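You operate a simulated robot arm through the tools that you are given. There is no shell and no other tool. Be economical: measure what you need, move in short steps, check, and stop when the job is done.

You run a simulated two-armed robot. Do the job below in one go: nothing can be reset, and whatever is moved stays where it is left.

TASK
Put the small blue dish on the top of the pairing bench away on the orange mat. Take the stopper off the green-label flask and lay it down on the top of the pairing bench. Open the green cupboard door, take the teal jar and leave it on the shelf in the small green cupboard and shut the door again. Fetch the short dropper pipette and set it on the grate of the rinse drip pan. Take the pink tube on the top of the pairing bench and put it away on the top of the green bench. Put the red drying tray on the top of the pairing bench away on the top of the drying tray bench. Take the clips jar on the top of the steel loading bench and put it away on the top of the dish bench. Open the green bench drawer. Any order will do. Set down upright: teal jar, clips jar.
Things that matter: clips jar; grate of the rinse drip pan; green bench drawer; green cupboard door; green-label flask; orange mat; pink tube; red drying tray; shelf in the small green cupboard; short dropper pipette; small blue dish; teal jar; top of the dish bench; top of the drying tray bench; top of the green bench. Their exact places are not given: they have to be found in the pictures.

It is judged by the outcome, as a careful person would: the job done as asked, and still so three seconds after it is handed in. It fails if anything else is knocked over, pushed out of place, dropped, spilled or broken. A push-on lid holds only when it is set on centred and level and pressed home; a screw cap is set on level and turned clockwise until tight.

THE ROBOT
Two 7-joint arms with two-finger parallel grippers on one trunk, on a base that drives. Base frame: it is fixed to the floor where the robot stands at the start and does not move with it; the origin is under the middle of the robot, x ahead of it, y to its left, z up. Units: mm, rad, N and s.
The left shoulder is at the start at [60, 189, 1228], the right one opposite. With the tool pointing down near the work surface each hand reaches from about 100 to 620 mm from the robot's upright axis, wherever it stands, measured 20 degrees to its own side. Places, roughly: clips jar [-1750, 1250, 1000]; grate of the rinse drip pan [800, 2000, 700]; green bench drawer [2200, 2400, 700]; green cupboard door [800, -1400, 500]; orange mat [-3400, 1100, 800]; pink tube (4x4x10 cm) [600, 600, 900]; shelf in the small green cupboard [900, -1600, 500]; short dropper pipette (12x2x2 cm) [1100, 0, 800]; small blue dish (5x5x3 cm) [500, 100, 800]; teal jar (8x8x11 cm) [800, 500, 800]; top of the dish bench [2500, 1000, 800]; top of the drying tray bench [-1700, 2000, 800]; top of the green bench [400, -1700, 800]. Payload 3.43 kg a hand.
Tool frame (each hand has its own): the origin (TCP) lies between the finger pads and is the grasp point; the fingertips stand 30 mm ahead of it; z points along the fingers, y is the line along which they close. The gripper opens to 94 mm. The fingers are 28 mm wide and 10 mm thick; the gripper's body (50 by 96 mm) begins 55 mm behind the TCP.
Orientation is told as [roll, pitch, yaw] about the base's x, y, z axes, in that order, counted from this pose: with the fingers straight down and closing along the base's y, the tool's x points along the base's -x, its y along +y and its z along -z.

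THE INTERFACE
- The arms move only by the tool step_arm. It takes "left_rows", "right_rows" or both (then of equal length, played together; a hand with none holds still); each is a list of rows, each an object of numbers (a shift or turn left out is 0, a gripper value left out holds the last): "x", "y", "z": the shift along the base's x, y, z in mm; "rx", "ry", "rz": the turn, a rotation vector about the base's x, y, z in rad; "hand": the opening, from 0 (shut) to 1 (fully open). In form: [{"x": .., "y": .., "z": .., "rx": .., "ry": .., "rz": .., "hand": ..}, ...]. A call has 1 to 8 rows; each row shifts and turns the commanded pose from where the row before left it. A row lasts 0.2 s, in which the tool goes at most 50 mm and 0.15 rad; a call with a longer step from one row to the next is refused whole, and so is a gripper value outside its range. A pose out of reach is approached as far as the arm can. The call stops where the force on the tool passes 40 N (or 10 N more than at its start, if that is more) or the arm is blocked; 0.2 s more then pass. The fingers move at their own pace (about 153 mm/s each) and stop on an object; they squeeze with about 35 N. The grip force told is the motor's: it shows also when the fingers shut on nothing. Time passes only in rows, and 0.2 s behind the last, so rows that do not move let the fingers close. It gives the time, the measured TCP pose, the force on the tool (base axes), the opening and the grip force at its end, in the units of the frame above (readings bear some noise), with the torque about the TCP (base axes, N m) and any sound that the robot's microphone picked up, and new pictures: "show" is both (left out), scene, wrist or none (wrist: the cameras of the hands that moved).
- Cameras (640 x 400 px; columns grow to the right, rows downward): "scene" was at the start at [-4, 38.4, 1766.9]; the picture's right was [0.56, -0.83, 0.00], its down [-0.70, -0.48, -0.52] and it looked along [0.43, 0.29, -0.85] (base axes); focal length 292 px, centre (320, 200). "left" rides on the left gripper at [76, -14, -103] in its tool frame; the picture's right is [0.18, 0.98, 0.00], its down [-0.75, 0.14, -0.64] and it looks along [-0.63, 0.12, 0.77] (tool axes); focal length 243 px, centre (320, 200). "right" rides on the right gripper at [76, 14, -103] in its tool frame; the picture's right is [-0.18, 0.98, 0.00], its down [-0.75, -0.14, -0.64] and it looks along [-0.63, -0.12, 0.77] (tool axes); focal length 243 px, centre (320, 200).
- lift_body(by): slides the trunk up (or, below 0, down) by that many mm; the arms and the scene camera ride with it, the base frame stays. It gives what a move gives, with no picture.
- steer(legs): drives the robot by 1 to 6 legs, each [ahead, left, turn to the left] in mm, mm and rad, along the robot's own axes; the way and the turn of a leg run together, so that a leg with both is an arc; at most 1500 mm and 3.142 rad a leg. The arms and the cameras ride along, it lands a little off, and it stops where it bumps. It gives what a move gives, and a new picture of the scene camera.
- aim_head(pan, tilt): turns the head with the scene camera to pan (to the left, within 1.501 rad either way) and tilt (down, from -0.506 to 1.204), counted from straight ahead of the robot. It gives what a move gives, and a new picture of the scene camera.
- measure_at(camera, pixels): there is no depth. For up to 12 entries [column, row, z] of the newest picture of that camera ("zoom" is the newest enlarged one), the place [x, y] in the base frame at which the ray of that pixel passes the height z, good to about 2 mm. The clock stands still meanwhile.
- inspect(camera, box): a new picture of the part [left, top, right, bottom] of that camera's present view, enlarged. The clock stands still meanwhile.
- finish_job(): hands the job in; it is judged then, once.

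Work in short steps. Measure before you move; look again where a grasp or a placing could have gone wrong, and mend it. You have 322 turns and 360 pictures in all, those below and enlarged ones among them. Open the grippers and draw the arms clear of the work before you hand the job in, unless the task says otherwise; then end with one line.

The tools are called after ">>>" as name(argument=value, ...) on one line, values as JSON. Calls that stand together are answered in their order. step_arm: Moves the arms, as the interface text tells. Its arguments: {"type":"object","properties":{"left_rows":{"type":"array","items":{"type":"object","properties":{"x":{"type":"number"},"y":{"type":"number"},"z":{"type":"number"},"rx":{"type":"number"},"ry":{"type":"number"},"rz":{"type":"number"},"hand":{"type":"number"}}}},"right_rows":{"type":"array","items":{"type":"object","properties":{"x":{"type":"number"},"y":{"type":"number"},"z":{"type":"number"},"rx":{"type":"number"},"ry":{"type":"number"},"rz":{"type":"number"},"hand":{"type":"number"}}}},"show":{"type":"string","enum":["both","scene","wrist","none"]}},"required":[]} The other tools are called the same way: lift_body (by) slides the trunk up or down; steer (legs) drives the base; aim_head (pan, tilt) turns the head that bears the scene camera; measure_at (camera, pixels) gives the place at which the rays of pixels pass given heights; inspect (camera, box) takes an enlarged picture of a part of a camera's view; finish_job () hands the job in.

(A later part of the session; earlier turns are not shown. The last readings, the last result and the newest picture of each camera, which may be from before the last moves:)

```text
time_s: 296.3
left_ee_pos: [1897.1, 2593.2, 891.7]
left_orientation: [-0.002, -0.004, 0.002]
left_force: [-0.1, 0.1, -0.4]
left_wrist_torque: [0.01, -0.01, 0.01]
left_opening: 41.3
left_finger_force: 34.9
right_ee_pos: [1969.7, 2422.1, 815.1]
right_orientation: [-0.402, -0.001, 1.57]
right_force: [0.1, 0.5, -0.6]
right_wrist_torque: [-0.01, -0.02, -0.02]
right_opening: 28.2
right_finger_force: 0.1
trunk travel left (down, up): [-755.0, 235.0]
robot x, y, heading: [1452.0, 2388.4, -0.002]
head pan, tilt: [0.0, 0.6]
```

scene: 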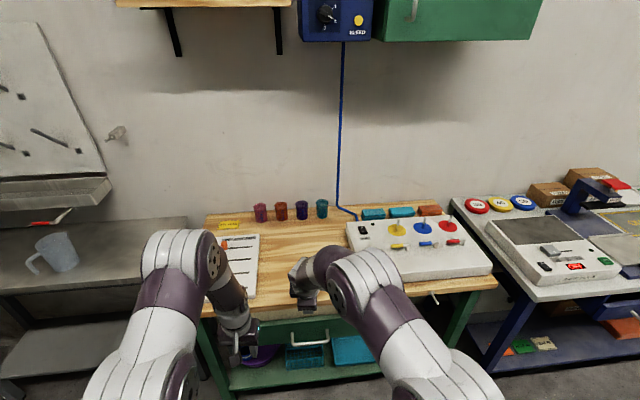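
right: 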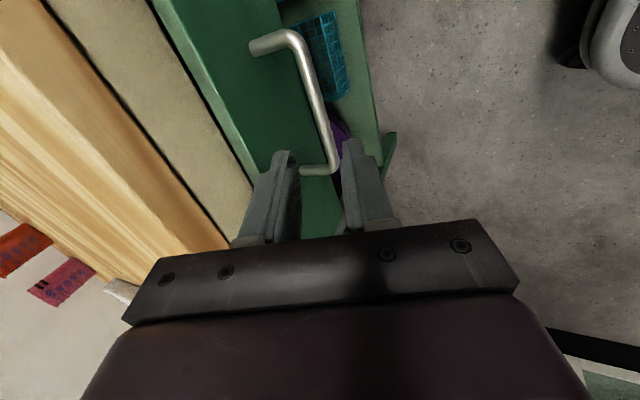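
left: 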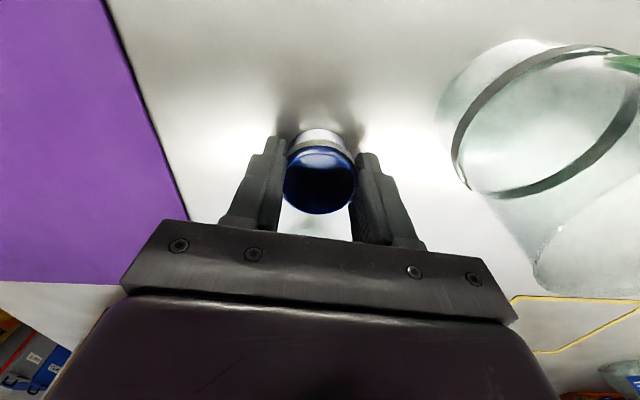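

The aim point (320,108) falls on the bar's middle. I advance along the tool axis.

>>> step_arm(right_rows=[{"x": 14, "z": -34}, {"x": 14, "z": -34}, {"x": 11, "z": -26}], show="wrist")

```text
time_s: 297.1
left_ee_pos: [1896.3, 2591.9, 890.8]
left_orientation: [-0.003, -0.003, 0.003]
left_force: [0.6, 0.0, 0.0]
left_wrist_torque: [0.02, 0.01, 0.03]
left_opening: 41.3
left_finger_force: 35.4
right_ee_pos: [2006.8, 2419.4, 719.7]
right_orientation: [-0.402, 0.0, 1.571]
right_force: [-0.1, -0.2, 0.3]
right_wrist_torque: [0.01, -0.04, -0.01]
right_opening: 28.1
right_finger_force: 0.1
trunk travel left (down, up): [-755.0, 235.0]
robot x, y, heading: [1452.6, 2389.1, 0.003]
head pan, tilt: [0.0, 0.6]
```

right: 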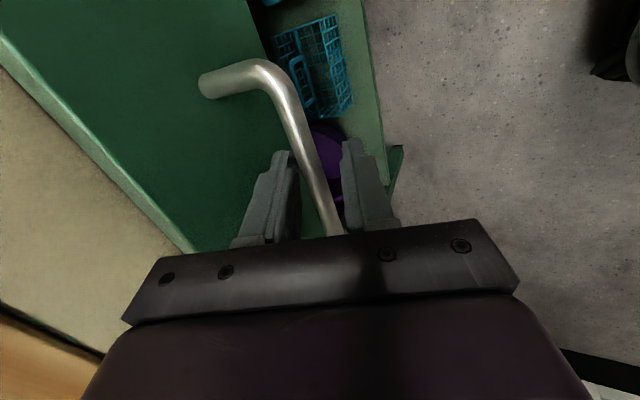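

The bar is between the fingers. I go 12 mm deeper and close.

>>> step_arm(right_rows=[{"x": 5, "z": -11}, {"hand": 0}, {"hand": 0}], show="wrist")

```text
time_s: 297.9
left_ee_pos: [1895.7, 2593.5, 891.4]
left_orientation: [-0.001, -0.004, 0.0]
left_force: [-0.1, 0.9, -0.8]
left_wrist_torque: [0.01, -0.02, -0.02]
left_opening: 41.4
left_finger_force: 35.3
right_ee_pos: [2011.6, 2420.3, 710.8]
right_orientation: [-0.405, -0.001, 1.573]
right_force: [3.9, -1.3, 13.1]
right_wrist_torque: [-0.27, -0.02, 1.14]
right_opening: 18.4
right_finger_force: 45.2
trunk travel left (down, up): [-755.0, 235.0]
robot x, y, heading: [1450.6, 2391.2, 0.006]
head pan, tilt: [0.0, 0.6]
```

right: 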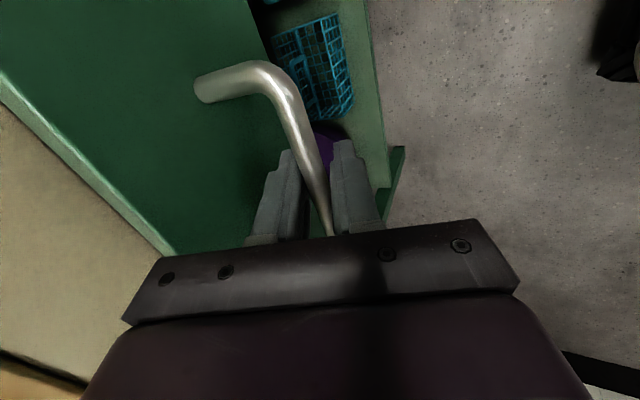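

Bar gripped. I pull 30 mm with the arm to feel it, then with the base.

>>> step_arm(right_rows=[{"x": -8}, {"x": -12}, {"x": -15}, {"x": -15}], show="none")

>>> steer(legs=[[-150, 0, 0]])

```text
time_s: 298.6
left_ee_pos: [1895.8, 2591.7, 890.9]
left_orientation: [-0.003, -0.004, 0.0]
left_force: [-0.7, -0.9, -0.3]
left_wrist_torque: [0.0, 0.01, 0.01]
left_opening: 41.4
left_finger_force: 35.1
right_ee_pos: [1985.0, 2417.6, 710.3]
right_orientation: [-0.405, 0.002, 1.566]
right_force: [0.3, -12.3, 15.5]
right_wrist_torque: [0.2, 0.06, 1.33]
right_opening: 18.5
right_finger_force: 45.2
trunk travel left (down, up): [-755.0, 235.0]
robot x, y, heading: [1447.9, 2390.8, 0.001]
head pan, tilt: [0.0, 0.6]
stopped in row 3 (right hand): the force on the tool passed its limit (the readings are from after the stop); the commanded pose is now the measured one
```

```text
time_s: 299.4
left_ee_pos: [1883.5, 2590.1, 892.2]
left_orientation: [-0.002, -0.005, -0.002]
left_force: [0.1, -0.2, -0.1]
left_wrist_torque: [-0.04, -0.05, -0.06]
left_opening: 41.1
left_finger_force: 34.7
right_ee_pos: [1972.4, 2416.2, 710.6]
right_orientation: [-0.407, 0.006, 1.564]
right_force: [-0.2, -0.5, -21.9]
right_wrist_torque: [0.64, 0.05, 1.47]
right_opening: 18.4
right_finger_force: 44.9
trunk travel left (down, up): [-755.0, 235.0]
robot x, y, heading: [1440.2, 2393.5, 0.001]
head pan, tilt: [0.0, 0.6]
stopped in leg 1: the force on the tool passed its limit (the readings are from after the stop); the commanded pose is now the measured one
```

scene: 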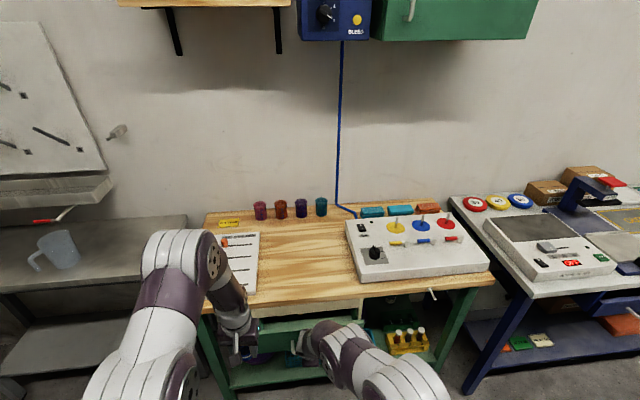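

The drawer moves (~40 mm). Its pull direction is slightly skewed, so I pull along (-1,-0.1) in gentler steps.

>>> step_arm(right_rows=[{"x": -6, "y": -0.6}, {"x": -8, "y": -0.8}, {"x": -8, "y": -0.8}, {"x": -8, "y": -0.8}, {"x": -8, "y": -0.8}, {"x": -8, "y": -0.8}, {"x": -8, "y": -0.8}, {"x": -8, "y": -0.8}], show="none")

>>> step_arm(right_rows=[{"x": -8, "y": -0.8}, {"x": -8, "y": -0.8}, {"x": -8, "y": -0.8}, {"x": -8, "y": -0.8}, {"x": -8, "y": -0.8}, {"x": -8, "y": -0.8}, {"x": -8, "y": -0.8}, {"x": -8, "y": -0.8}], show="scene")

```text
time_s: 301.2
left_ee_pos: [1887.1, 2588.9, 891.3]
left_orientation: [-0.001, -0.001, -0.001]
left_force: [-0.9, -0.7, -0.2]
left_wrist_torque: [-0.03, 0.03, 0.04]
left_opening: 40.9
left_finger_force: 35.1
right_ee_pos: [1915.3, 2408.7, 711.3]
right_orientation: [-0.407, 0.006, 1.561]
right_force: [1.7, -15.8, -32.3]
right_wrist_torque: [-0.33, -0.08, 1.05]
right_opening: 18.6
right_finger_force: 45.3
trunk travel left (down, up): [-755.0, 235.0]
robot x, y, heading: [1436.8, 2387.9, -0.004]
head pan, tilt: [0.0, 0.6]
```

```text
time_s: 303.0
left_ee_pos: [1884.9, 2589.8, 891.2]
left_orientation: [0.0, -0.002, -0.003]
left_force: [-0.1, 0.0, -0.1]
left_wrist_torque: [-0.01, 0.01, -0.02]
left_opening: 41.3
left_finger_force: 35.1
right_ee_pos: [1850.6, 2402.3, 712.5]
right_orientation: [-0.409, 0.002, 1.561]
right_force: [2.1, -19.3, -29.7]
right_wrist_torque: [-0.51, -0.08, 0.95]
right_opening: 18.5
right_finger_force: 45.2
trunk travel left (down, up): [-755.0, 235.0]
robot x, y, heading: [1437.4, 2388.3, -0.004]
head pan, tilt: [0.0, 0.6]
```

scene: 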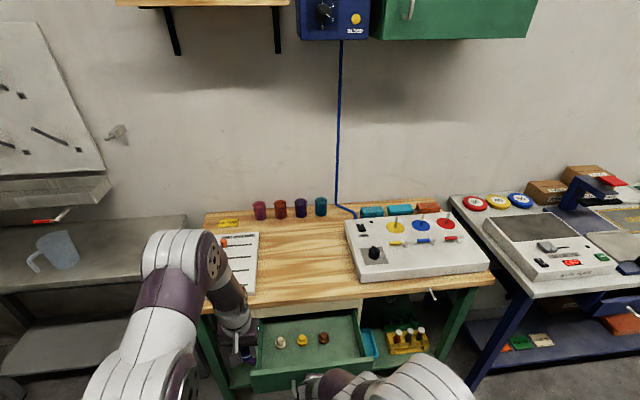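

Open ~160 mm. I pull on a bit further.

>>> step_arm(right_rows=[{"x": -9, "y": -0.9, "z": -1}, {"x": -9, "y": -0.9}, {"x": -9, "y": -0.9}, {"x": -9, "y": -0.9}, {"x": -9, "y": -0.9}, {"x": -9, "y": -0.9}, {"x": -9, "y": -0.9}, {"x": -9, "y": -0.9}], show="scene")

```text
time_s: 304.8
left_ee_pos: [1884.5, 2588.3, 892.6]
left_orientation: [-0.003, -0.001, -0.001]
left_force: [-0.4, -0.2, -0.5]
left_wrist_torque: [0.01, -0.04, -0.04]
left_opening: 41.4
left_finger_force: 34.9
right_ee_pos: [1776.8, 2395.1, 712.4]
right_orientation: [-0.41, 0.002, 1.564]
right_force: [2.8, -30.5, -12.7]
right_wrist_torque: [-0.51, -0.08, 0.97]
right_opening: 18.5
right_finger_force: 45.3
trunk travel left (down, up): [-755.0, 235.0]
robot x, y, heading: [1438.3, 2391.7, -0.004]
head pan, tilt: [0.0, 0.6]
```

scene: 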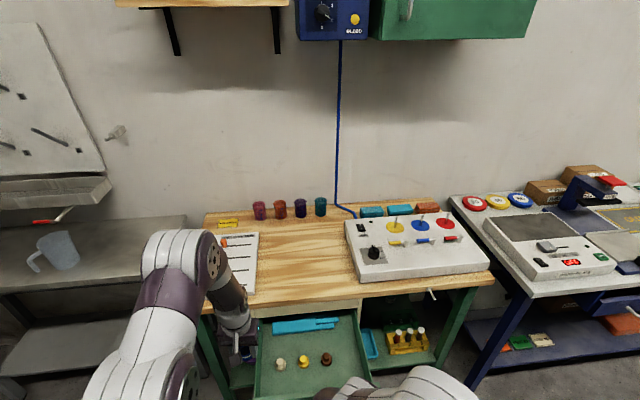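

Drawer is open ~235 mm. I release and lift the hand out along its axis.

>>> step_arm(right_rows=[{"hand": 0.3}, {"hand": 0.3}, {"x": -8, "z": 20}, {"x": -15, "z": 37}, {"x": -15, "z": 37}, {"z": 45}, {"z": 45}], show="scene")

```text
time_s: 306.4
left_ee_pos: [1883.5, 2590.4, 891.3]
left_orientation: [-0.001, -0.006, -0.003]
left_force: [-0.6, -0.1, -0.6]
left_wrist_torque: [-0.01, 0.0, -0.01]
left_opening: 41.3
left_finger_force: 35.4
right_ee_pos: [1739.9, 2396.6, 898.0]
right_orientation: [-0.414, 0.001, 1.562]
right_force: [-1.0, 0.1, 0.3]
right_wrist_torque: [-0.01, 0.02, 0.0]
right_opening: 28.3
right_finger_force: 0.1
trunk travel left (down, up): [-755.0, 235.0]
robot x, y, heading: [1438.9, 2392.4, 0.0]
head pan, tilt: [0.0, 0.6]
```

scene: 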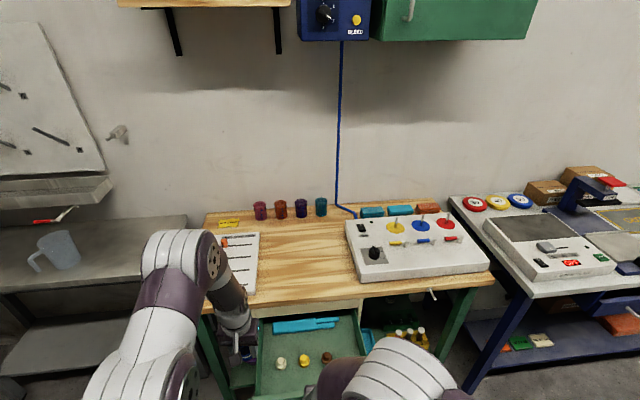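

The drawer stays open. I back off, raise the trunk, restore the right hand, and drive back around to the front of the pairing bench for the red tray.

>>> steer(legs=[[-260, 0, 0]])

>>> lift_body(by=150)

>>> step_arm(right_rows=[{"ry": 0.14, "x": 10, "hand": 1}, {"ry": 0.14, "x": 10}, {"ry": 0.13}, {"rz": -0.15, "y": -10}, {"rz": -0.15, "y": -10}, {"rz": -0.15, "y": -10}, {"rz": -0.15, "y": -10}, {"rz": -0.15, "y": -10}], show="none")

>>> step_arm(right_rows=[{"rz": -0.15, "y": -10}, {"rz": -0.15, "y": -10}, {"rz": -0.15, "y": -10}, {"rz": -0.15, "y": -10}, {"rz": -0.15, "y": -10}, {"rz": -0.06, "y": -10}], show="none")

>>> steer(legs=[[0, 810, 0], [-1500, 0, 0], [-60, 0, 0], [0, -1200, 0], [0, -830, 0]])

>>> aim_head(pan=-0.1, tilt=0.8)

```text
time_s: 308.3
left_ee_pos: [1619.4, 2590.9, 891.5]
left_orientation: [-0.002, -0.007, 0.002]
left_force: [-0.1, -0.2, -0.9]
left_wrist_torque: [0.01, -0.03, 0.03]
left_opening: 41.4
left_finger_force: 35.5
right_ee_pos: [1477.2, 2396.3, 897.0]
right_orientation: [-0.412, 0.002, 1.563]
right_force: [0.3, 1.0, 0.2]
right_wrist_torque: [0.03, 0.04, 0.0]
right_opening: 28.1
right_finger_force: 0.2
trunk travel left (down, up): [-755.0, 235.0]
robot x, y, heading: [1175.7, 2388.7, 0.001]
head pan, tilt: [0.0, 0.6]
```

scene: 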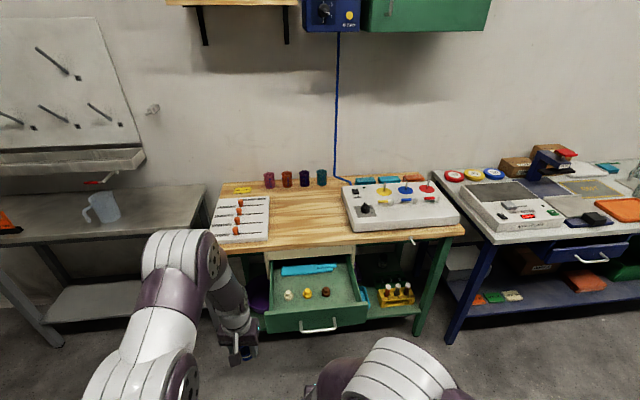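

```text
time_s: 310.1
left_ee_pos: [1620.1, 2591.5, 1040.4]
left_orientation: [-0.004, -0.005, 0.001]
left_force: [0.5, 0.2, -1.5]
left_wrist_torque: [0.03, 0.01, 0.02]
left_opening: 41.5
left_finger_force: 35.5
right_ee_pos: [1476.6, 2396.6, 1048.0]
right_orientation: [-0.411, 0.002, 1.564]
right_force: [-0.2, 0.9, -0.5]
right_wrist_torque: [-0.01, -0.01, 0.01]
right_opening: 28.3
right_finger_force: 0.0
trunk travel left (down, up): [-905.0, 85.0]
robot x, y, heading: [1178.7, 2388.9, 0.002]
head pan, tilt: [0.0, 0.6]
```

```text
time_s: 311.9
left_ee_pos: [1619.7, 2590.5, 1041.9]
left_orientation: [-0.004, -0.004, 0.001]
left_force: [-0.3, -0.5, 0.3]
left_wrist_torque: [-0.01, 0.03, 0.01]
left_opening: 41.3
left_finger_force: 35.1
right_ee_pos: [1499.5, 2343.7, 1049.2]
right_orientation: [-0.083, 0.018, 0.812]
right_force: [-0.1, 0.2, 0.4]
right_wrist_torque: [0.04, -0.01, 0.0]
right_opening: 94.0
right_finger_force: 0.0
right hand out of reach, approached as far as the arm can: row 3
trunk travel left (down, up): [-905.0, 85.0]
robot x, y, heading: [1171.3, 2394.4, 0.002]
head pan, tilt: [0.0, 0.6]
```

```text
time_s: 313.3
left_ee_pos: [1619.9, 2591.4, 1042.2]
left_orientation: [-0.002, -0.004, 0.002]
left_force: [0.1, 0.6, -0.2]
left_wrist_torque: [-0.04, 0.0, -0.02]
left_opening: 41.2
left_finger_force: 34.6
right_ee_pos: [1500.2, 2286.0, 1048.7]
right_orientation: [-0.082, 0.018, 0.003]
right_force: [-0.1, 0.3, 0.7]
right_wrist_torque: [0.0, -0.01, -0.01]
right_opening: 94.1
right_finger_force: 0.1
trunk travel left (down, up): [-905.0, 85.0]
robot x, y, heading: [1175.1, 2389.8, 0.002]
head pan, tilt: [0.0, 0.6]
```

```text
time_s: 335.0
left_ee_pos: [119.5, 1386.6, 1041.8]
left_orientation: [-0.003, -0.005, 0.061]
left_force: [0.0, -0.4, 0.0]
left_wrist_torque: [0.0, 0.03, 0.0]
left_opening: 41.3
left_finger_force: 35.0
right_ee_pos: [17.4, 1073.1, 1048.3]
right_orientation: [-0.084, 0.018, 0.063]
right_force: [0.6, -0.6, -0.3]
right_wrist_torque: [0.0, -0.01, 0.01]
right_opening: 94.0
right_finger_force: 0.0
trunk travel left (down, up): [-905.0, 85.0]
robot x, y, heading: [-313.4, 1158.8, 0.062]
head pan, tilt: [0.0, 0.6]
```

scene: 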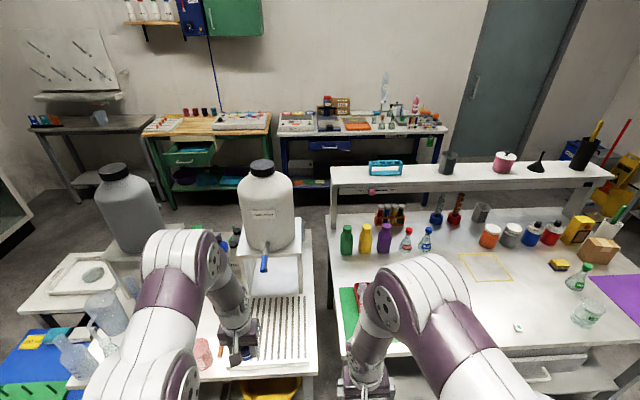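

```text
time_s: 335.7
left_ee_pos: [119.9, 1386.6, 1041.0]
left_orientation: [-0.003, -0.005, 0.058]
left_force: [-0.1, 0.4, -1.6]
left_wrist_torque: [0.0, 0.0, -0.03]
left_opening: 41.1
left_finger_force: 35.0
right_ee_pos: [18.8, 1074.4, 1048.6]
right_orientation: [-0.082, 0.017, 0.063]
right_force: [0.4, -0.3, 0.0]
right_wrist_torque: [0.01, 0.0, -0.03]
right_opening: 94.4
right_finger_force: 0.0
trunk travel left (down, up): [-905.0, 85.0]
robot x, y, heading: [-313.3, 1160.7, 0.059]
head pan, tilt: [-0.099, 0.799]
```

scene: 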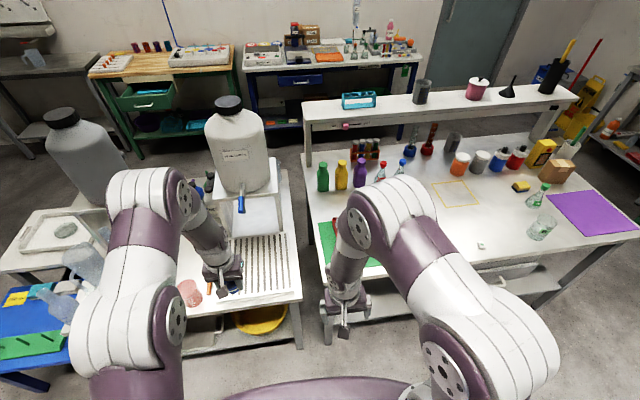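

I straighten the heading and move ahead; then use the right wrist camera over the tray.

>>> steer(legs=[[0, -60, -0.06], [230, 0, 0]])

>>> step_arm(right_rows=[{"rx": 0.08, "ry": -0.017, "x": 40}, {"x": 45}, {"x": 45}, {"x": 45}], show="both")

```text
time_s: 338.1
left_ee_pos: [367.6, 1304.1, 1041.2]
left_orientation: [-0.001, -0.007, 0.007]
left_force: [0.0, 0.3, -0.5]
left_wrist_torque: [0.03, -0.03, -0.04]
left_opening: 41.4
left_finger_force: 34.6
right_ee_pos: [248.7, 997.7, 1048.9]
right_orientation: [-0.083, 0.019, 0.012]
right_force: [0.4, 0.7, 0.2]
right_wrist_torque: [0.01, 0.0, 0.02]
right_opening: 94.1
right_finger_force: 0.0
trunk travel left (down, up): [-905.0, 85.0]
robot x, y, heading: [-72.5, 1098.2, 0.008]
head pan, tilt: [-0.099, 0.799]
```

scene: 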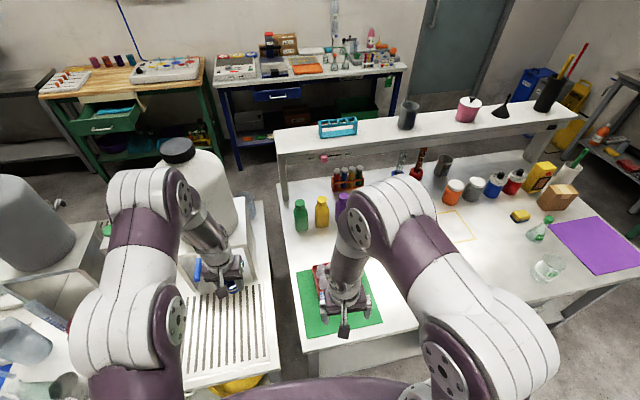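

```text
time_s: 339.1
left_ee_pos: [369.0, 1303.2, 1040.5]
left_orientation: [-0.002, -0.004, 0.007]
left_force: [-0.3, -0.4, -0.8]
left_wrist_torque: [-0.06, 0.02, -0.01]
left_opening: 41.5
left_finger_force: 35.2
right_ee_pos: [426.5, 995.2, 1046.9]
right_orientation: [-0.005, 0.003, 0.012]
right_force: [0.5, -0.5, -0.3]
right_wrist_torque: [0.01, -0.01, 0.0]
right_opening: 93.9
right_finger_force: 0.0
trunk travel left (down, up): [-905.0, 85.0]
robot x, y, heading: [-73.6, 1100.2, 0.007]
head pan, tilt: [-0.099, 0.799]
```

scene: 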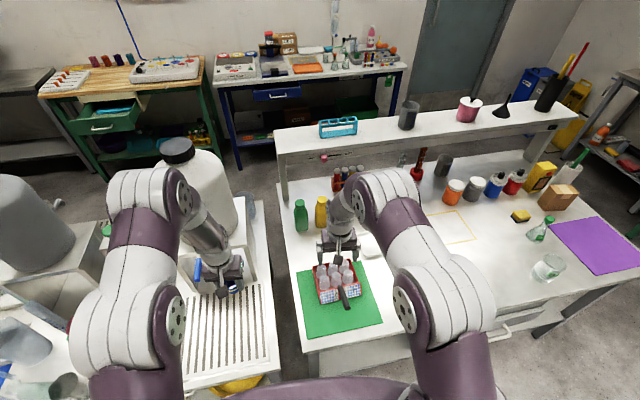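
right: 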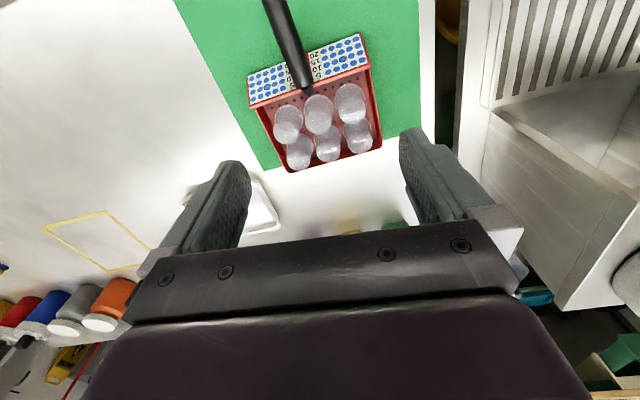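

I enlarge the tray for its geometry and measure its corners and handle.

>>> inspect(camera="right", box=[200, 0, 440, 190])

>>> measure_at(camera="right", pixels=[[249, 105, 840], [367, 63, 840], [290, 170, 840], [380, 145, 840], [270, 3, 840], [305, 90, 840], [285, 45, 840], [290, 170, 810]])

>>> inspect(camera="scene", box=[270, 230, 430, 350])

```text
2.11 times, centred on (320, 95) of right
```

zoom: 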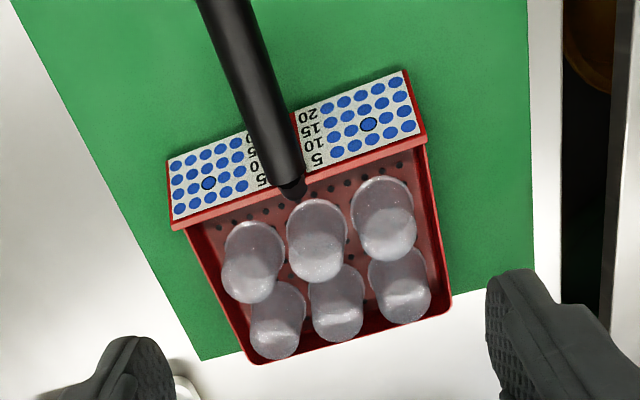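

```text
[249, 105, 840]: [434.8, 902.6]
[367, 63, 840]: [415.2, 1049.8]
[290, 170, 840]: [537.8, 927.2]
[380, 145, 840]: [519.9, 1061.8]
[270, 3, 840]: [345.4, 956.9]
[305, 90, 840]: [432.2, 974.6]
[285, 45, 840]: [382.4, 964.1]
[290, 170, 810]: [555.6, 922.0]
```

```text
3.33 times, centred on (350, 290) of scene
```

zoom: 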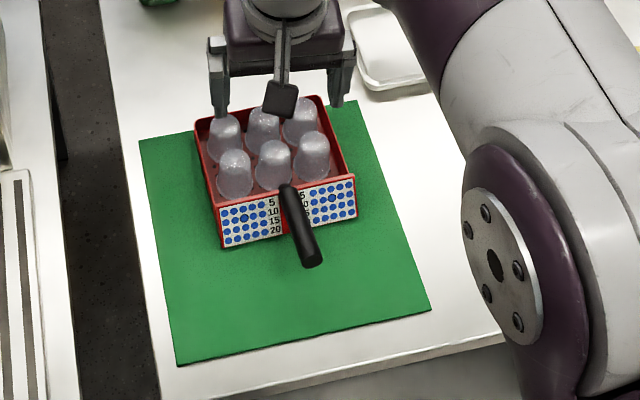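

The tray (~140×110 mm, six cups inside) has a black handle toward me. I triangulate the handle's height from the scene view.

>>> measure_at(camera="zoom", pixels=[[312, 258, 840], [312, 258, 860], [290, 192, 840], [290, 192, 860], [312, 258, 820]])

```text
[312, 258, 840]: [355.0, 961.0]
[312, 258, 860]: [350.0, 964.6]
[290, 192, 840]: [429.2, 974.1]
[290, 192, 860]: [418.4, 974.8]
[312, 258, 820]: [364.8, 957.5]
```

Handle runs (430,974)→(353,960) at z≈843. I will grip it lengthwise with the hand level, for a firm hold. I back off 250 mm and tilt the right hand level.

>>> steer(legs=[[-250, 0, 0]])

>>> step_arm(right_rows=[{"rz": 0.083, "x": 15, "y": -6}, {"rz": 0.083, "x": 15, "y": -6}, {"rx": 0.0251, "ry": -0.1397, "x": 15, "y": -6}, {"rx": 0.0251, "ry": -0.1397, "x": 15, "y": -6}, {"rx": 0.0251, "ry": -0.1397, "x": 15, "y": -6}, {"rx": 0.0251, "ry": -0.1397, "x": 15, "y": -6}, {"rx": 0.0251, "ry": -0.1397, "x": 15, "y": -5}, {"rx": 0.0251, "ry": -0.1397, "x": 12, "y": -5}], show="none")

>>> step_arm(right_rows=[{"rx": 0.0251, "ry": -0.1397, "z": -25}, {"rx": 0.0251, "ry": -0.1397, "z": -30}, {"rx": 0.0251, "ry": -0.1397, "z": -30}, {"rx": 0.0251, "ry": -0.1397, "z": -30}, {"rx": 0.0251, "ry": -0.1397, "z": -30}], show="both")

```text
time_s: 340.9
left_ee_pos: [117.8, 1302.1, 1041.1]
left_orientation: [0.0, -0.003, 0.008]
left_force: [-0.2, 0.1, -0.4]
left_wrist_torque: [0.0, 0.03, 0.02]
left_opening: 41.4
left_finger_force: 34.4
right_ee_pos: [174.1, 994.7, 1047.9]
right_orientation: [-0.005, 0.002, 0.012]
right_force: [0.0, 0.0, -0.1]
right_wrist_torque: [0.04, 0.03, 0.0]
right_opening: 93.9
right_finger_force: 0.0
trunk travel left (down, up): [-905.0, 85.0]
robot x, y, heading: [-329.3, 1097.6, 0.006]
head pan, tilt: [-0.099, 0.799]
```

scene: 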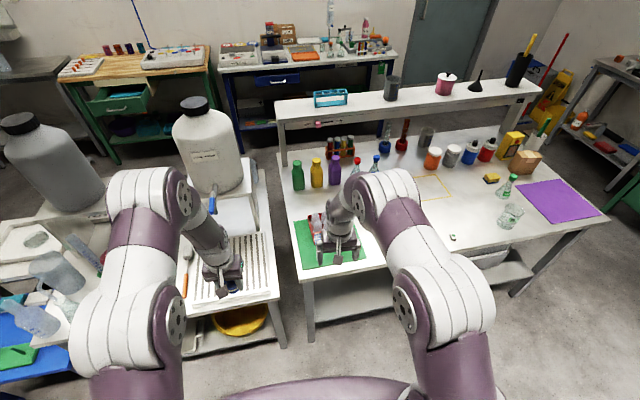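

```text
time_s: 342.7
left_ee_pos: [118.0, 1302.2, 1040.9]
left_orientation: [-0.002, -0.005, 0.007]
left_force: [2.0, 0.5, 0.0]
left_wrist_torque: [0.0, 0.0, 0.01]
left_opening: 41.1
left_finger_force: 35.8
right_ee_pos: [297.2, 949.9, 1043.5]
right_orientation: [0.0, -0.819, 0.177]
right_force: [-0.7, -0.1, 0.3]
right_wrist_torque: [0.03, 0.0, 0.03]
right_opening: 94.0
right_finger_force: 0.1
right hand out of reach, approached as far as the arm can: row 8
trunk travel left (down, up): [-905.0, 85.0]
robot x, y, heading: [-327.4, 1097.0, 0.006]
head pan, tilt: [-0.099, 0.799]
```

```text
time_s: 343.9
left_ee_pos: [118.3, 1301.5, 1041.4]
left_orientation: [-0.002, -0.003, 0.007]
left_force: [-0.4, 0.1, 0.5]
left_wrist_torque: [0.01, 0.06, -0.02]
left_opening: 41.3
left_finger_force: 35.0
right_ee_pos: [300.7, 963.2, 907.8]
right_orientation: [0.093, -1.443, 0.149]
right_force: [0.5, 0.0, 1.5]
right_wrist_torque: [-0.01, 0.03, 0.01]
right_opening: 94.0
right_finger_force: 0.1
right hand out of reach, approached as far as the arm can: row 1, 5
trunk travel left (down, up): [-905.0, 85.0]
robot x, y, heading: [-328.8, 1097.9, 0.007]
head pan, tilt: [-0.099, 0.799]
```

scene: 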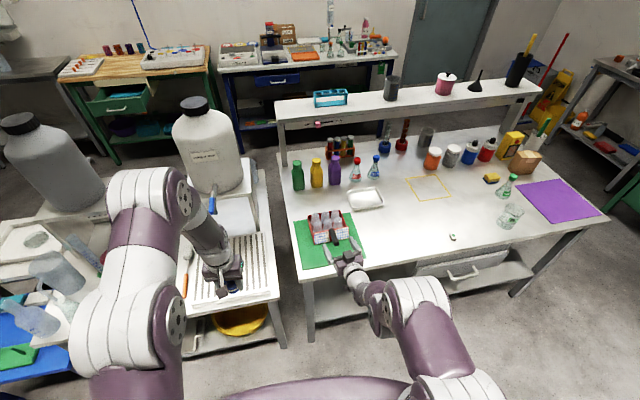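
right: 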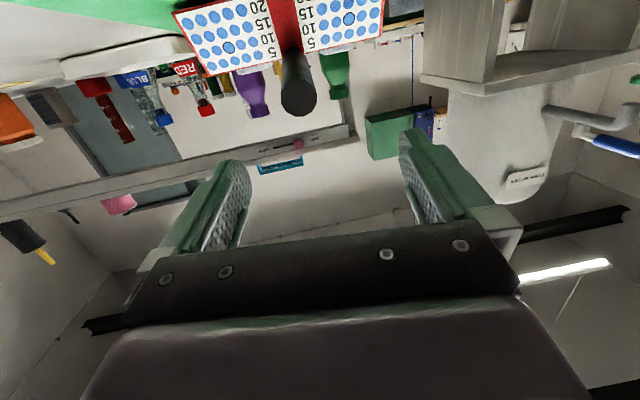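

The handle end shows at (298,98): it slopes up toward me, its end near (348,966,870). I align the hand with it (pitch −1.27, heading 0.1) and take the start point.

>>> step_arm(right_rows=[{"rz": -0.14, "x": 2}, {"rx": -0.015, "ry": 0.145, "z": -12}, {"ry": 0.025, "z": -12}], show="wrist")

```text
time_s: 344.7
left_ee_pos: [115.3, 1301.8, 1041.7]
left_orientation: [-0.001, -0.005, 0.006]
left_force: [0.7, 0.7, -0.1]
left_wrist_torque: [-0.02, -0.02, -0.03]
left_opening: 41.2
left_finger_force: 34.7
right_ee_pos: [300.3, 966.1, 883.6]
right_orientation: [0.13, -1.27, 0.113]
right_force: [-0.7, -0.1, -0.1]
right_wrist_torque: [-0.01, 0.0, -0.02]
right_opening: 94.2
right_finger_force: 0.0
right hand out of reach, approached as far as the arm can: row 1
trunk travel left (down, up): [-905.0, 85.0]
robot x, y, heading: [-326.6, 1102.6, 0.007]
head pan, tilt: [-0.099, 0.799]
```

right: 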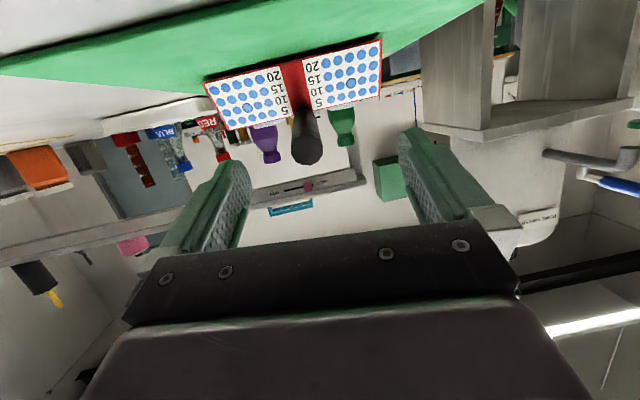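

Handle end is now level with the TCP and 11 mm to the right. I trim heading by −0.12.

>>> step_arm(right_rows=[{"rz": -0.12}, {"y": -4}], show="wrist")

```text
time_s: 345.3
left_ee_pos: [117.3, 1302.4, 1040.9]
left_orientation: [-0.004, -0.005, 0.009]
left_force: [0.4, -0.1, -0.6]
left_wrist_torque: [0.01, -0.02, -0.03]
left_opening: 41.3
left_finger_force: 34.9
right_ee_pos: [303.9, 944.6, 883.9]
right_orientation: [0.14, -1.267, 0.052]
right_force: [0.9, 0.4, -0.4]
right_wrist_torque: [-0.01, -0.01, 0.01]
right_opening: 94.3
right_finger_force: 0.1
right hand out of reach, approached as far as the arm can: row 1
trunk travel left (down, up): [-905.0, 85.0]
robot x, y, heading: [-328.5, 1099.2, 0.002]
head pan, tilt: [-0.099, 0.799]
```

right: 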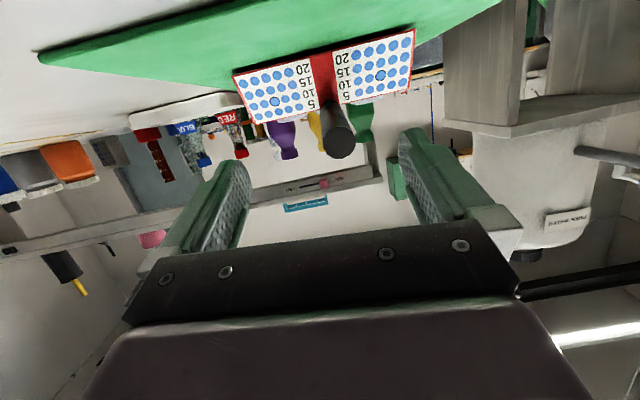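

The wrist is at a limit in yaw, so I turn the base instead by −0.1 and strafe back into line.

>>> steer(legs=[[0, 0, -0.1], [8, 82, 0]])

>>> inspect(camera="right", box=[0, 0, 640, 400])

```text
time_s: 346.9
left_ee_pos: [150.6, 1335.3, 1041.1]
left_orientation: [-0.002, -0.007, -0.096]
left_force: [-0.4, -0.8, -0.7]
left_wrist_torque: [0.01, -0.01, 0.0]
left_opening: 41.4
left_finger_force: 34.4
right_ee_pos: [301.4, 960.0, 883.8]
right_orientation: [0.144, -1.267, -0.053]
right_force: [0.3, 0.4, -0.5]
right_wrist_torque: [0.02, -0.01, 0.02]
right_opening: 93.9
right_finger_force: 0.1
trunk travel left (down, up): [-905.0, 85.0]
robot x, y, heading: [-313.8, 1176.7, -0.097]
head pan, tilt: [-0.099, 0.799]
```

scene: 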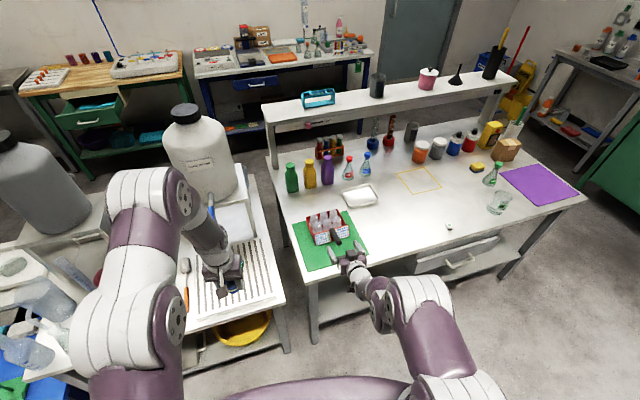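

```text
1.00 times, centred on (320, 200) of right
```

zoom: 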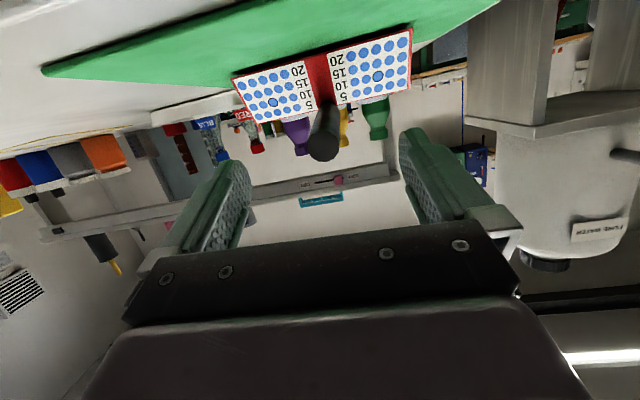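

Aligned: handle end at TCP height and centre. I advance 85 mm along the handle and close.

>>> step_arm(right_rows=[{"x": 28, "y": 3, "z": -8.5, "hand": 0.5}, {"x": 28, "y": 3, "z": -8.5}, {"x": 25, "y": 2, "z": -8}], show="wrist")

```text
time_s: 347.8
left_ee_pos: [151.3, 1337.5, 1041.2]
left_orientation: [-0.004, -0.004, -0.099]
left_force: [-0.9, 0.7, 0.0]
left_wrist_torque: [0.0, 0.01, 0.04]
left_opening: 41.2
left_finger_force: 35.6
right_ee_pos: [418.8, 956.3, 968.0]
right_orientation: [0.101, -1.419, -0.019]
right_force: [-0.3, -0.1, -0.3]
right_wrist_torque: [-0.02, -0.05, 0.0]
right_opening: 47.0
right_finger_force: 0.1
right hand out of reach, approached as far as the arm can: row 3
trunk travel left (down, up): [-905.0, 85.0]
robot x, y, heading: [-313.4, 1179.9, -0.102]
head pan, tilt: [-0.099, 0.799]
stopped in row 3 (right hand): the arm was blocked; the commanded pose is now the measured one
```

right: 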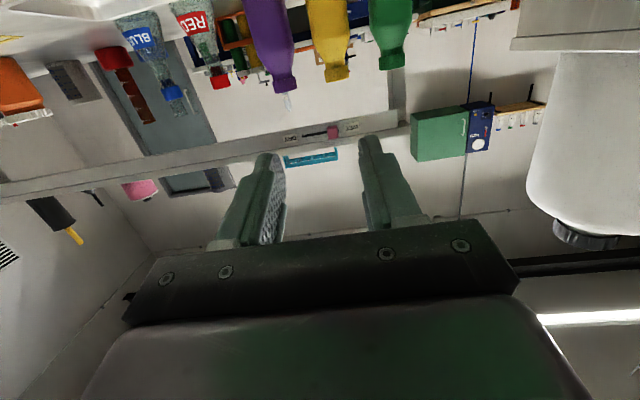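

The arm hit a reach limit and popped upward; I check the tray is undisturbed.

>>> inspect(camera="scene", box=[260, 180, 460, 310])

```text
3.08 times, centred on (360, 245) of scene
```

zoom: 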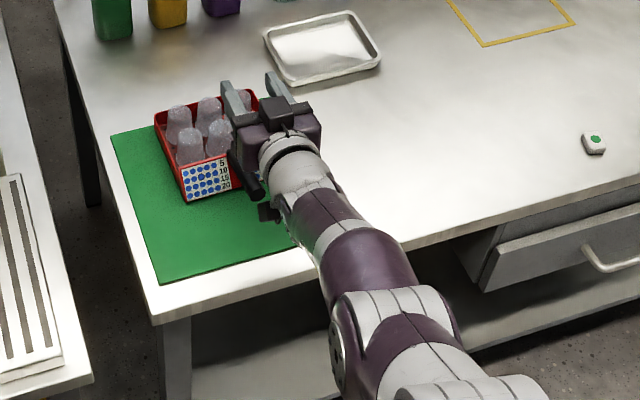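

The tray is untouched. I back off 200 mm, restore the earlier arm pose, and will let the base do the advance.

>>> steer(legs=[[-200, 0, 0]])

>>> step_arm(right_rows=[{"x": -30, "y": 2, "z": -21, "ry": 0.04, "hand": 0.7}, {"x": -30, "y": 2, "z": -21, "ry": 0.04}, {"x": -30, "y": 2, "z": -21, "ry": 0.04}, {"x": -27, "y": 1, "z": -21, "ry": 0.03}], show="none")

```text
time_s: 349.4
left_ee_pos: [-48.1, 1355.9, 1040.8]
left_orientation: [-0.006, -0.003, -0.1]
left_force: [0.0, 0.1, -0.5]
left_wrist_torque: [0.0, -0.01, 0.02]
left_opening: 41.3
left_finger_force: 34.9
right_ee_pos: [217.9, 974.5, 965.3]
right_orientation: [0.106, -1.415, -0.021]
right_force: [-0.4, 0.4, -1.7]
right_wrist_torque: [0.02, -0.05, -0.02]
right_opening: 47.2
right_finger_force: 0.0
trunk travel left (down, up): [-905.0, 85.0]
robot x, y, heading: [-512.9, 1196.5, -0.1]
head pan, tilt: [-0.099, 0.799]
```

scene: 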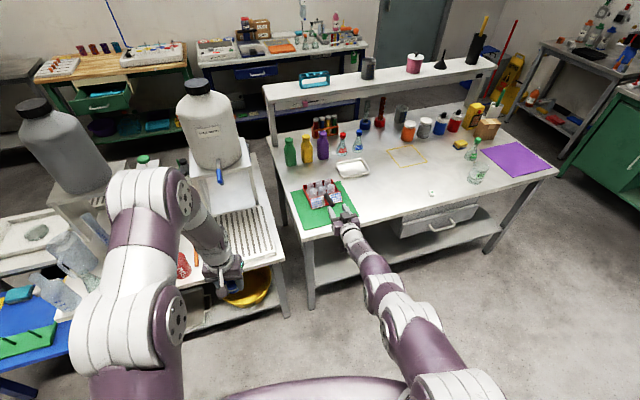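

```text
time_s: 350.4
left_ee_pos: [-49.2, 1354.4, 1041.3]
left_orientation: [-0.002, -0.005, -0.099]
left_force: [0.6, 0.9, 0.2]
left_wrist_torque: [0.02, 0.05, -0.01]
left_opening: 41.3
left_finger_force: 35.1
right_ee_pos: [101.1, 980.5, 883.5]
right_orientation: [0.097, -1.267, -0.011]
right_force: [-0.7, 0.0, -0.3]
right_wrist_torque: [0.0, -0.01, -0.02]
right_opening: 65.9
right_finger_force: 0.1
trunk travel left (down, up): [-905.0, 85.0]
robot x, y, heading: [-513.2, 1205.2, -0.101]
head pan, tilt: [-0.099, 0.799]
```

I lower the trunk 25 mm and drive up to the handle.

>>> lift_body(by=-25)

>>> steer(legs=[[195, -2, 0]])

>>> inspect(camera="right", box=[160, 50, 480, 250])

```text
time_s: 351.1
left_ee_pos: [-47.0, 1355.3, 1016.8]
left_orientation: [-0.001, -0.006, -0.098]
left_force: [0.6, 0.5, -1.5]
left_wrist_torque: [0.01, 0.02, -0.03]
left_opening: 41.1
left_finger_force: 34.8
right_ee_pos: [99.7, 982.7, 859.3]
right_orientation: [0.1, -1.266, -0.012]
right_force: [-0.9, 0.1, -0.1]
right_wrist_torque: [-0.01, 0.02, 0.02]
right_opening: 65.8
right_finger_force: 0.1
trunk travel left (down, up): [-880.0, 110.0]
robot x, y, heading: [-511.2, 1198.1, -0.101]
head pan, tilt: [-0.099, 0.799]
```

```text
time_s: 352.6
left_ee_pos: [142.9, 1333.4, 1017.1]
left_orientation: [-0.001, -0.008, -0.101]
left_force: [-0.2, 0.1, 0.1]
left_wrist_torque: [0.02, -0.01, -0.02]
left_opening: 41.3
left_finger_force: 35.0
right_ee_pos: [290.9, 960.2, 858.5]
right_orientation: [0.099, -1.266, -0.012]
right_force: [-0.1, -0.4, -0.1]
right_wrist_torque: [0.0, -0.01, -0.04]
right_opening: 65.7
right_finger_force: 0.0
trunk travel left (down, up): [-880.0, 110.0]
robot x, y, heading: [-316.1, 1178.7, -0.1]
head pan, tilt: [-0.099, 0.799]
```

scene: 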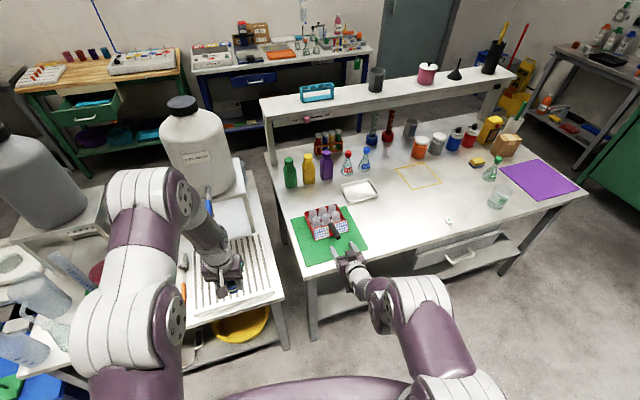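

```text
2.00 times, centred on (320, 150) of right
```

zoom: 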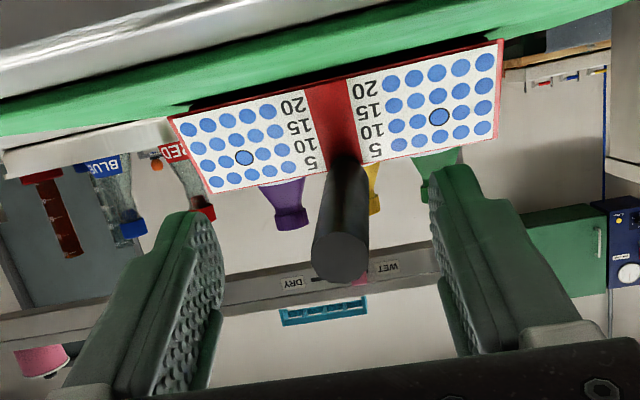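

By geometry a level advance of ~98 mm brings the handle's middle to the TCP. I drive it (with 17 mm to the left).

>>> steer(legs=[[98, 16, 0]])

>>> inspect(camera="right", box=[160, 50, 480, 250])

```text
time_s: 353.9
left_ee_pos: [239.3, 1335.8, 1016.4]
left_orientation: [-0.003, -0.005, -0.103]
left_force: [0.1, 0.2, -2.4]
left_wrist_torque: [0.0, 0.01, 0.01]
left_opening: 41.4
left_finger_force: 35.4
right_ee_pos: [376.4, 962.9, 846.1]
right_orientation: [0.098, -1.236, -0.015]
right_force: [1.1, 0.3, -0.5]
right_wrist_torque: [-0.01, 0.01, -0.01]
right_opening: 65.8
right_finger_force: 0.0
trunk travel left (down, up): [-880.0, 110.0]
robot x, y, heading: [-228.0, 1182.7, -0.102]
head pan, tilt: [-0.099, 0.799]
stopped in leg 1: the robot was blocked; the commanded pose is now the measured one
```

scene: 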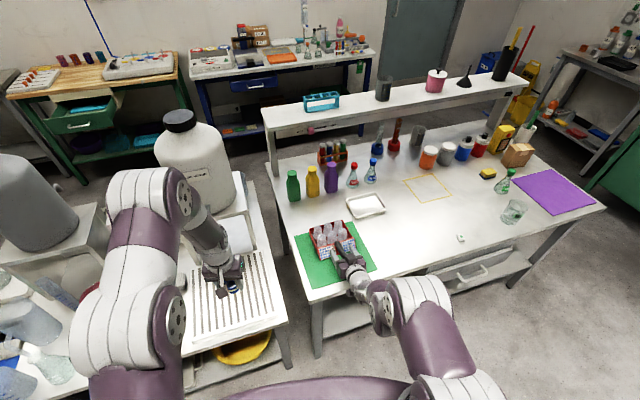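

```text
2.00 times, centred on (320, 150) of right
```

zoom: 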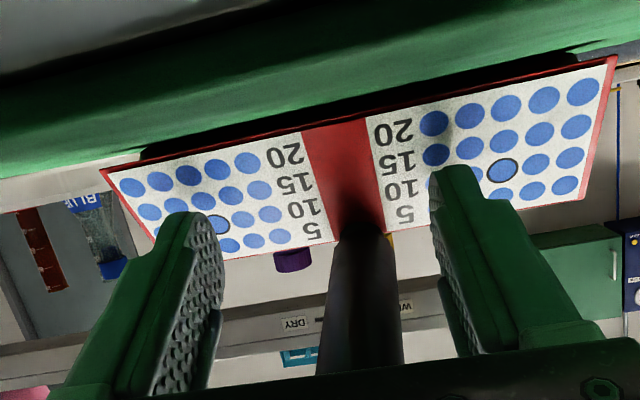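

The camera bracket touched the bench edge, and the TCP sits ~20 mm below the handle axis. Raising the trunk 18 mm fixes both; then I close.

>>> lift_body(by=18)

>>> inspect(camera="right", box=[160, 50, 480, 250])

```text
time_s: 354.5
left_ee_pos: [238.5, 1335.1, 1034.8]
left_orientation: [-0.001, -0.007, -0.105]
left_force: [1.0, -0.3, -0.5]
left_wrist_torque: [0.0, 0.03, 0.02]
left_opening: 41.5
left_finger_force: 35.1
right_ee_pos: [375.2, 963.3, 864.5]
right_orientation: [0.099, -1.236, -0.018]
right_force: [0.0, -0.3, -0.5]
right_wrist_torque: [-0.01, 0.0, -0.01]
right_opening: 65.7
right_finger_force: 0.1
trunk travel left (down, up): [-898.0, 92.0]
robot x, y, heading: [-224.3, 1185.3, -0.106]
head pan, tilt: [-0.099, 0.799]
```

```text
2.00 times, centred on (320, 150) of right
```

zoom: 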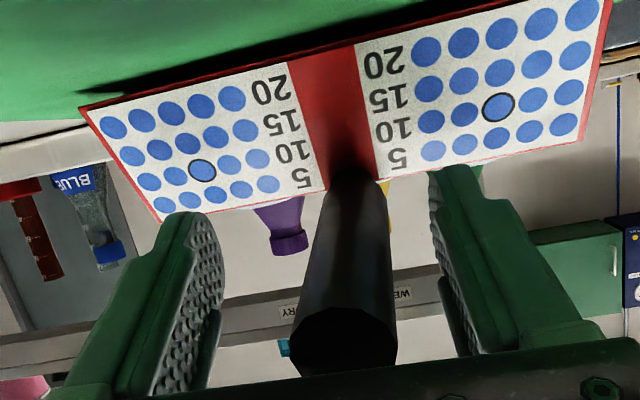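

Handle is on the TCP axis. I advance 12 mm more and close the hand.

>>> steer(legs=[[12, 2, 0]])

>>> step_arm(right_rows=[{"hand": 0.3}, {"hand": 0}, {"hand": 0}, {"hand": 0}], show="wrist")

```text
time_s: 355.2
left_ee_pos: [248.0, 1337.2, 1035.9]
left_orientation: [-0.001, -0.008, -0.105]
left_force: [-0.5, -0.4, -0.8]
left_wrist_torque: [0.01, -0.02, 0.03]
left_opening: 41.2
left_finger_force: 35.3
right_ee_pos: [385.1, 963.4, 866.4]
right_orientation: [0.1, -1.24, -0.02]
right_force: [0.0, -0.1, -0.1]
right_wrist_torque: [-0.04, 0.02, 0.0]
right_opening: 65.6
right_finger_force: 0.1
trunk travel left (down, up): [-898.0, 92.0]
robot x, y, heading: [-210.8, 1183.8, -0.104]
head pan, tilt: [-0.099, 0.799]
```

scene: 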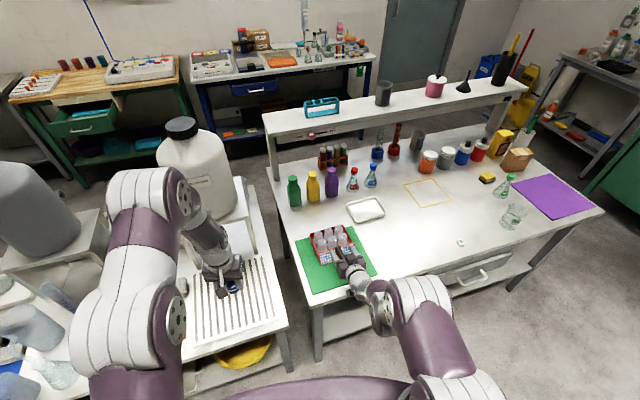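

```text
time_s: 356.2
left_ee_pos: [250.9, 1337.2, 1035.0]
left_orientation: [-0.002, -0.006, -0.105]
left_force: [0.2, 0.6, -0.5]
left_wrist_torque: [-0.01, 0.01, -0.01]
left_opening: 41.1
left_finger_force: 35.1
right_ee_pos: [387.3, 963.6, 863.6]
right_orientation: [0.099, -1.235, -0.018]
right_force: [0.1, 0.0, 0.5]
right_wrist_torque: [-0.03, 0.21, 0.01]
right_opening: 24.2
right_finger_force: 35.1
trunk travel left (down, up): [-898.0, 92.0]
robot x, y, heading: [-213.9, 1184.0, -0.105]
head pan, tilt: [-0.099, 0.799]
```

right: 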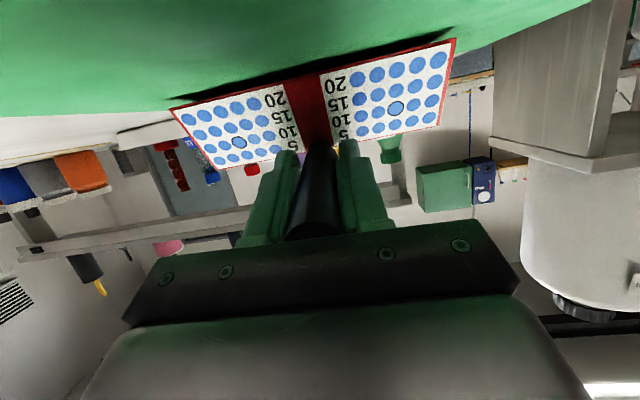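

Handle gripped (24 mm). I raise the trunk slowly to lift the tray level, and check.

>>> lift_body(by=25)

>>> inspect(camera="scene", box=[270, 200, 430, 310])

>>> inspect(camera="right", box=[100, 0, 500, 250])

```text
time_s: 357.0
left_ee_pos: [250.4, 1336.8, 1059.3]
left_orientation: [-0.003, -0.005, -0.105]
left_force: [-0.1, 1.0, -0.6]
left_wrist_torque: [0.02, -0.02, -0.04]
left_opening: 41.3
left_finger_force: 34.7
right_ee_pos: [388.3, 963.8, 888.9]
right_orientation: [0.099, -1.236, -0.017]
right_force: [0.0, -0.1, -1.5]
right_wrist_torque: [-0.03, 0.17, -0.01]
right_opening: 24.2
right_finger_force: 34.5
trunk travel left (down, up): [-923.0, 67.0]
robot x, y, heading: [-212.2, 1182.8, -0.104]
head pan, tilt: [-0.099, 0.799]
```

```text
3.64 times, centred on (350, 255) of scene
```

zoom: 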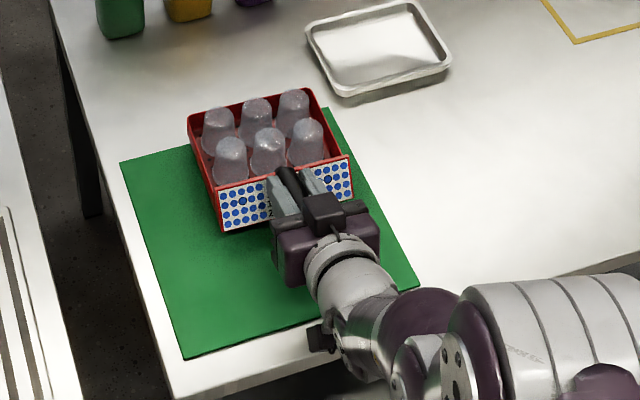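

```text
1.60 times, centred on (300, 125) of right
```

zoom: 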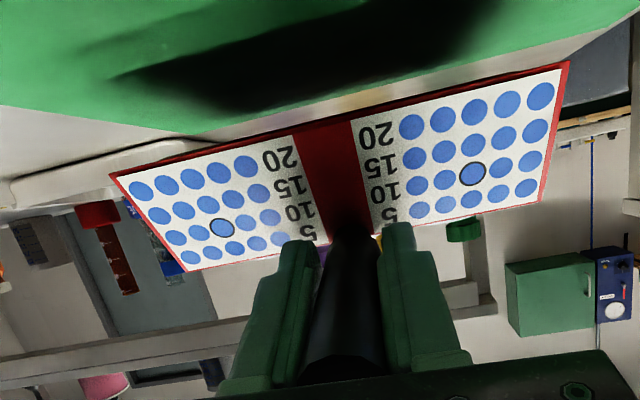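

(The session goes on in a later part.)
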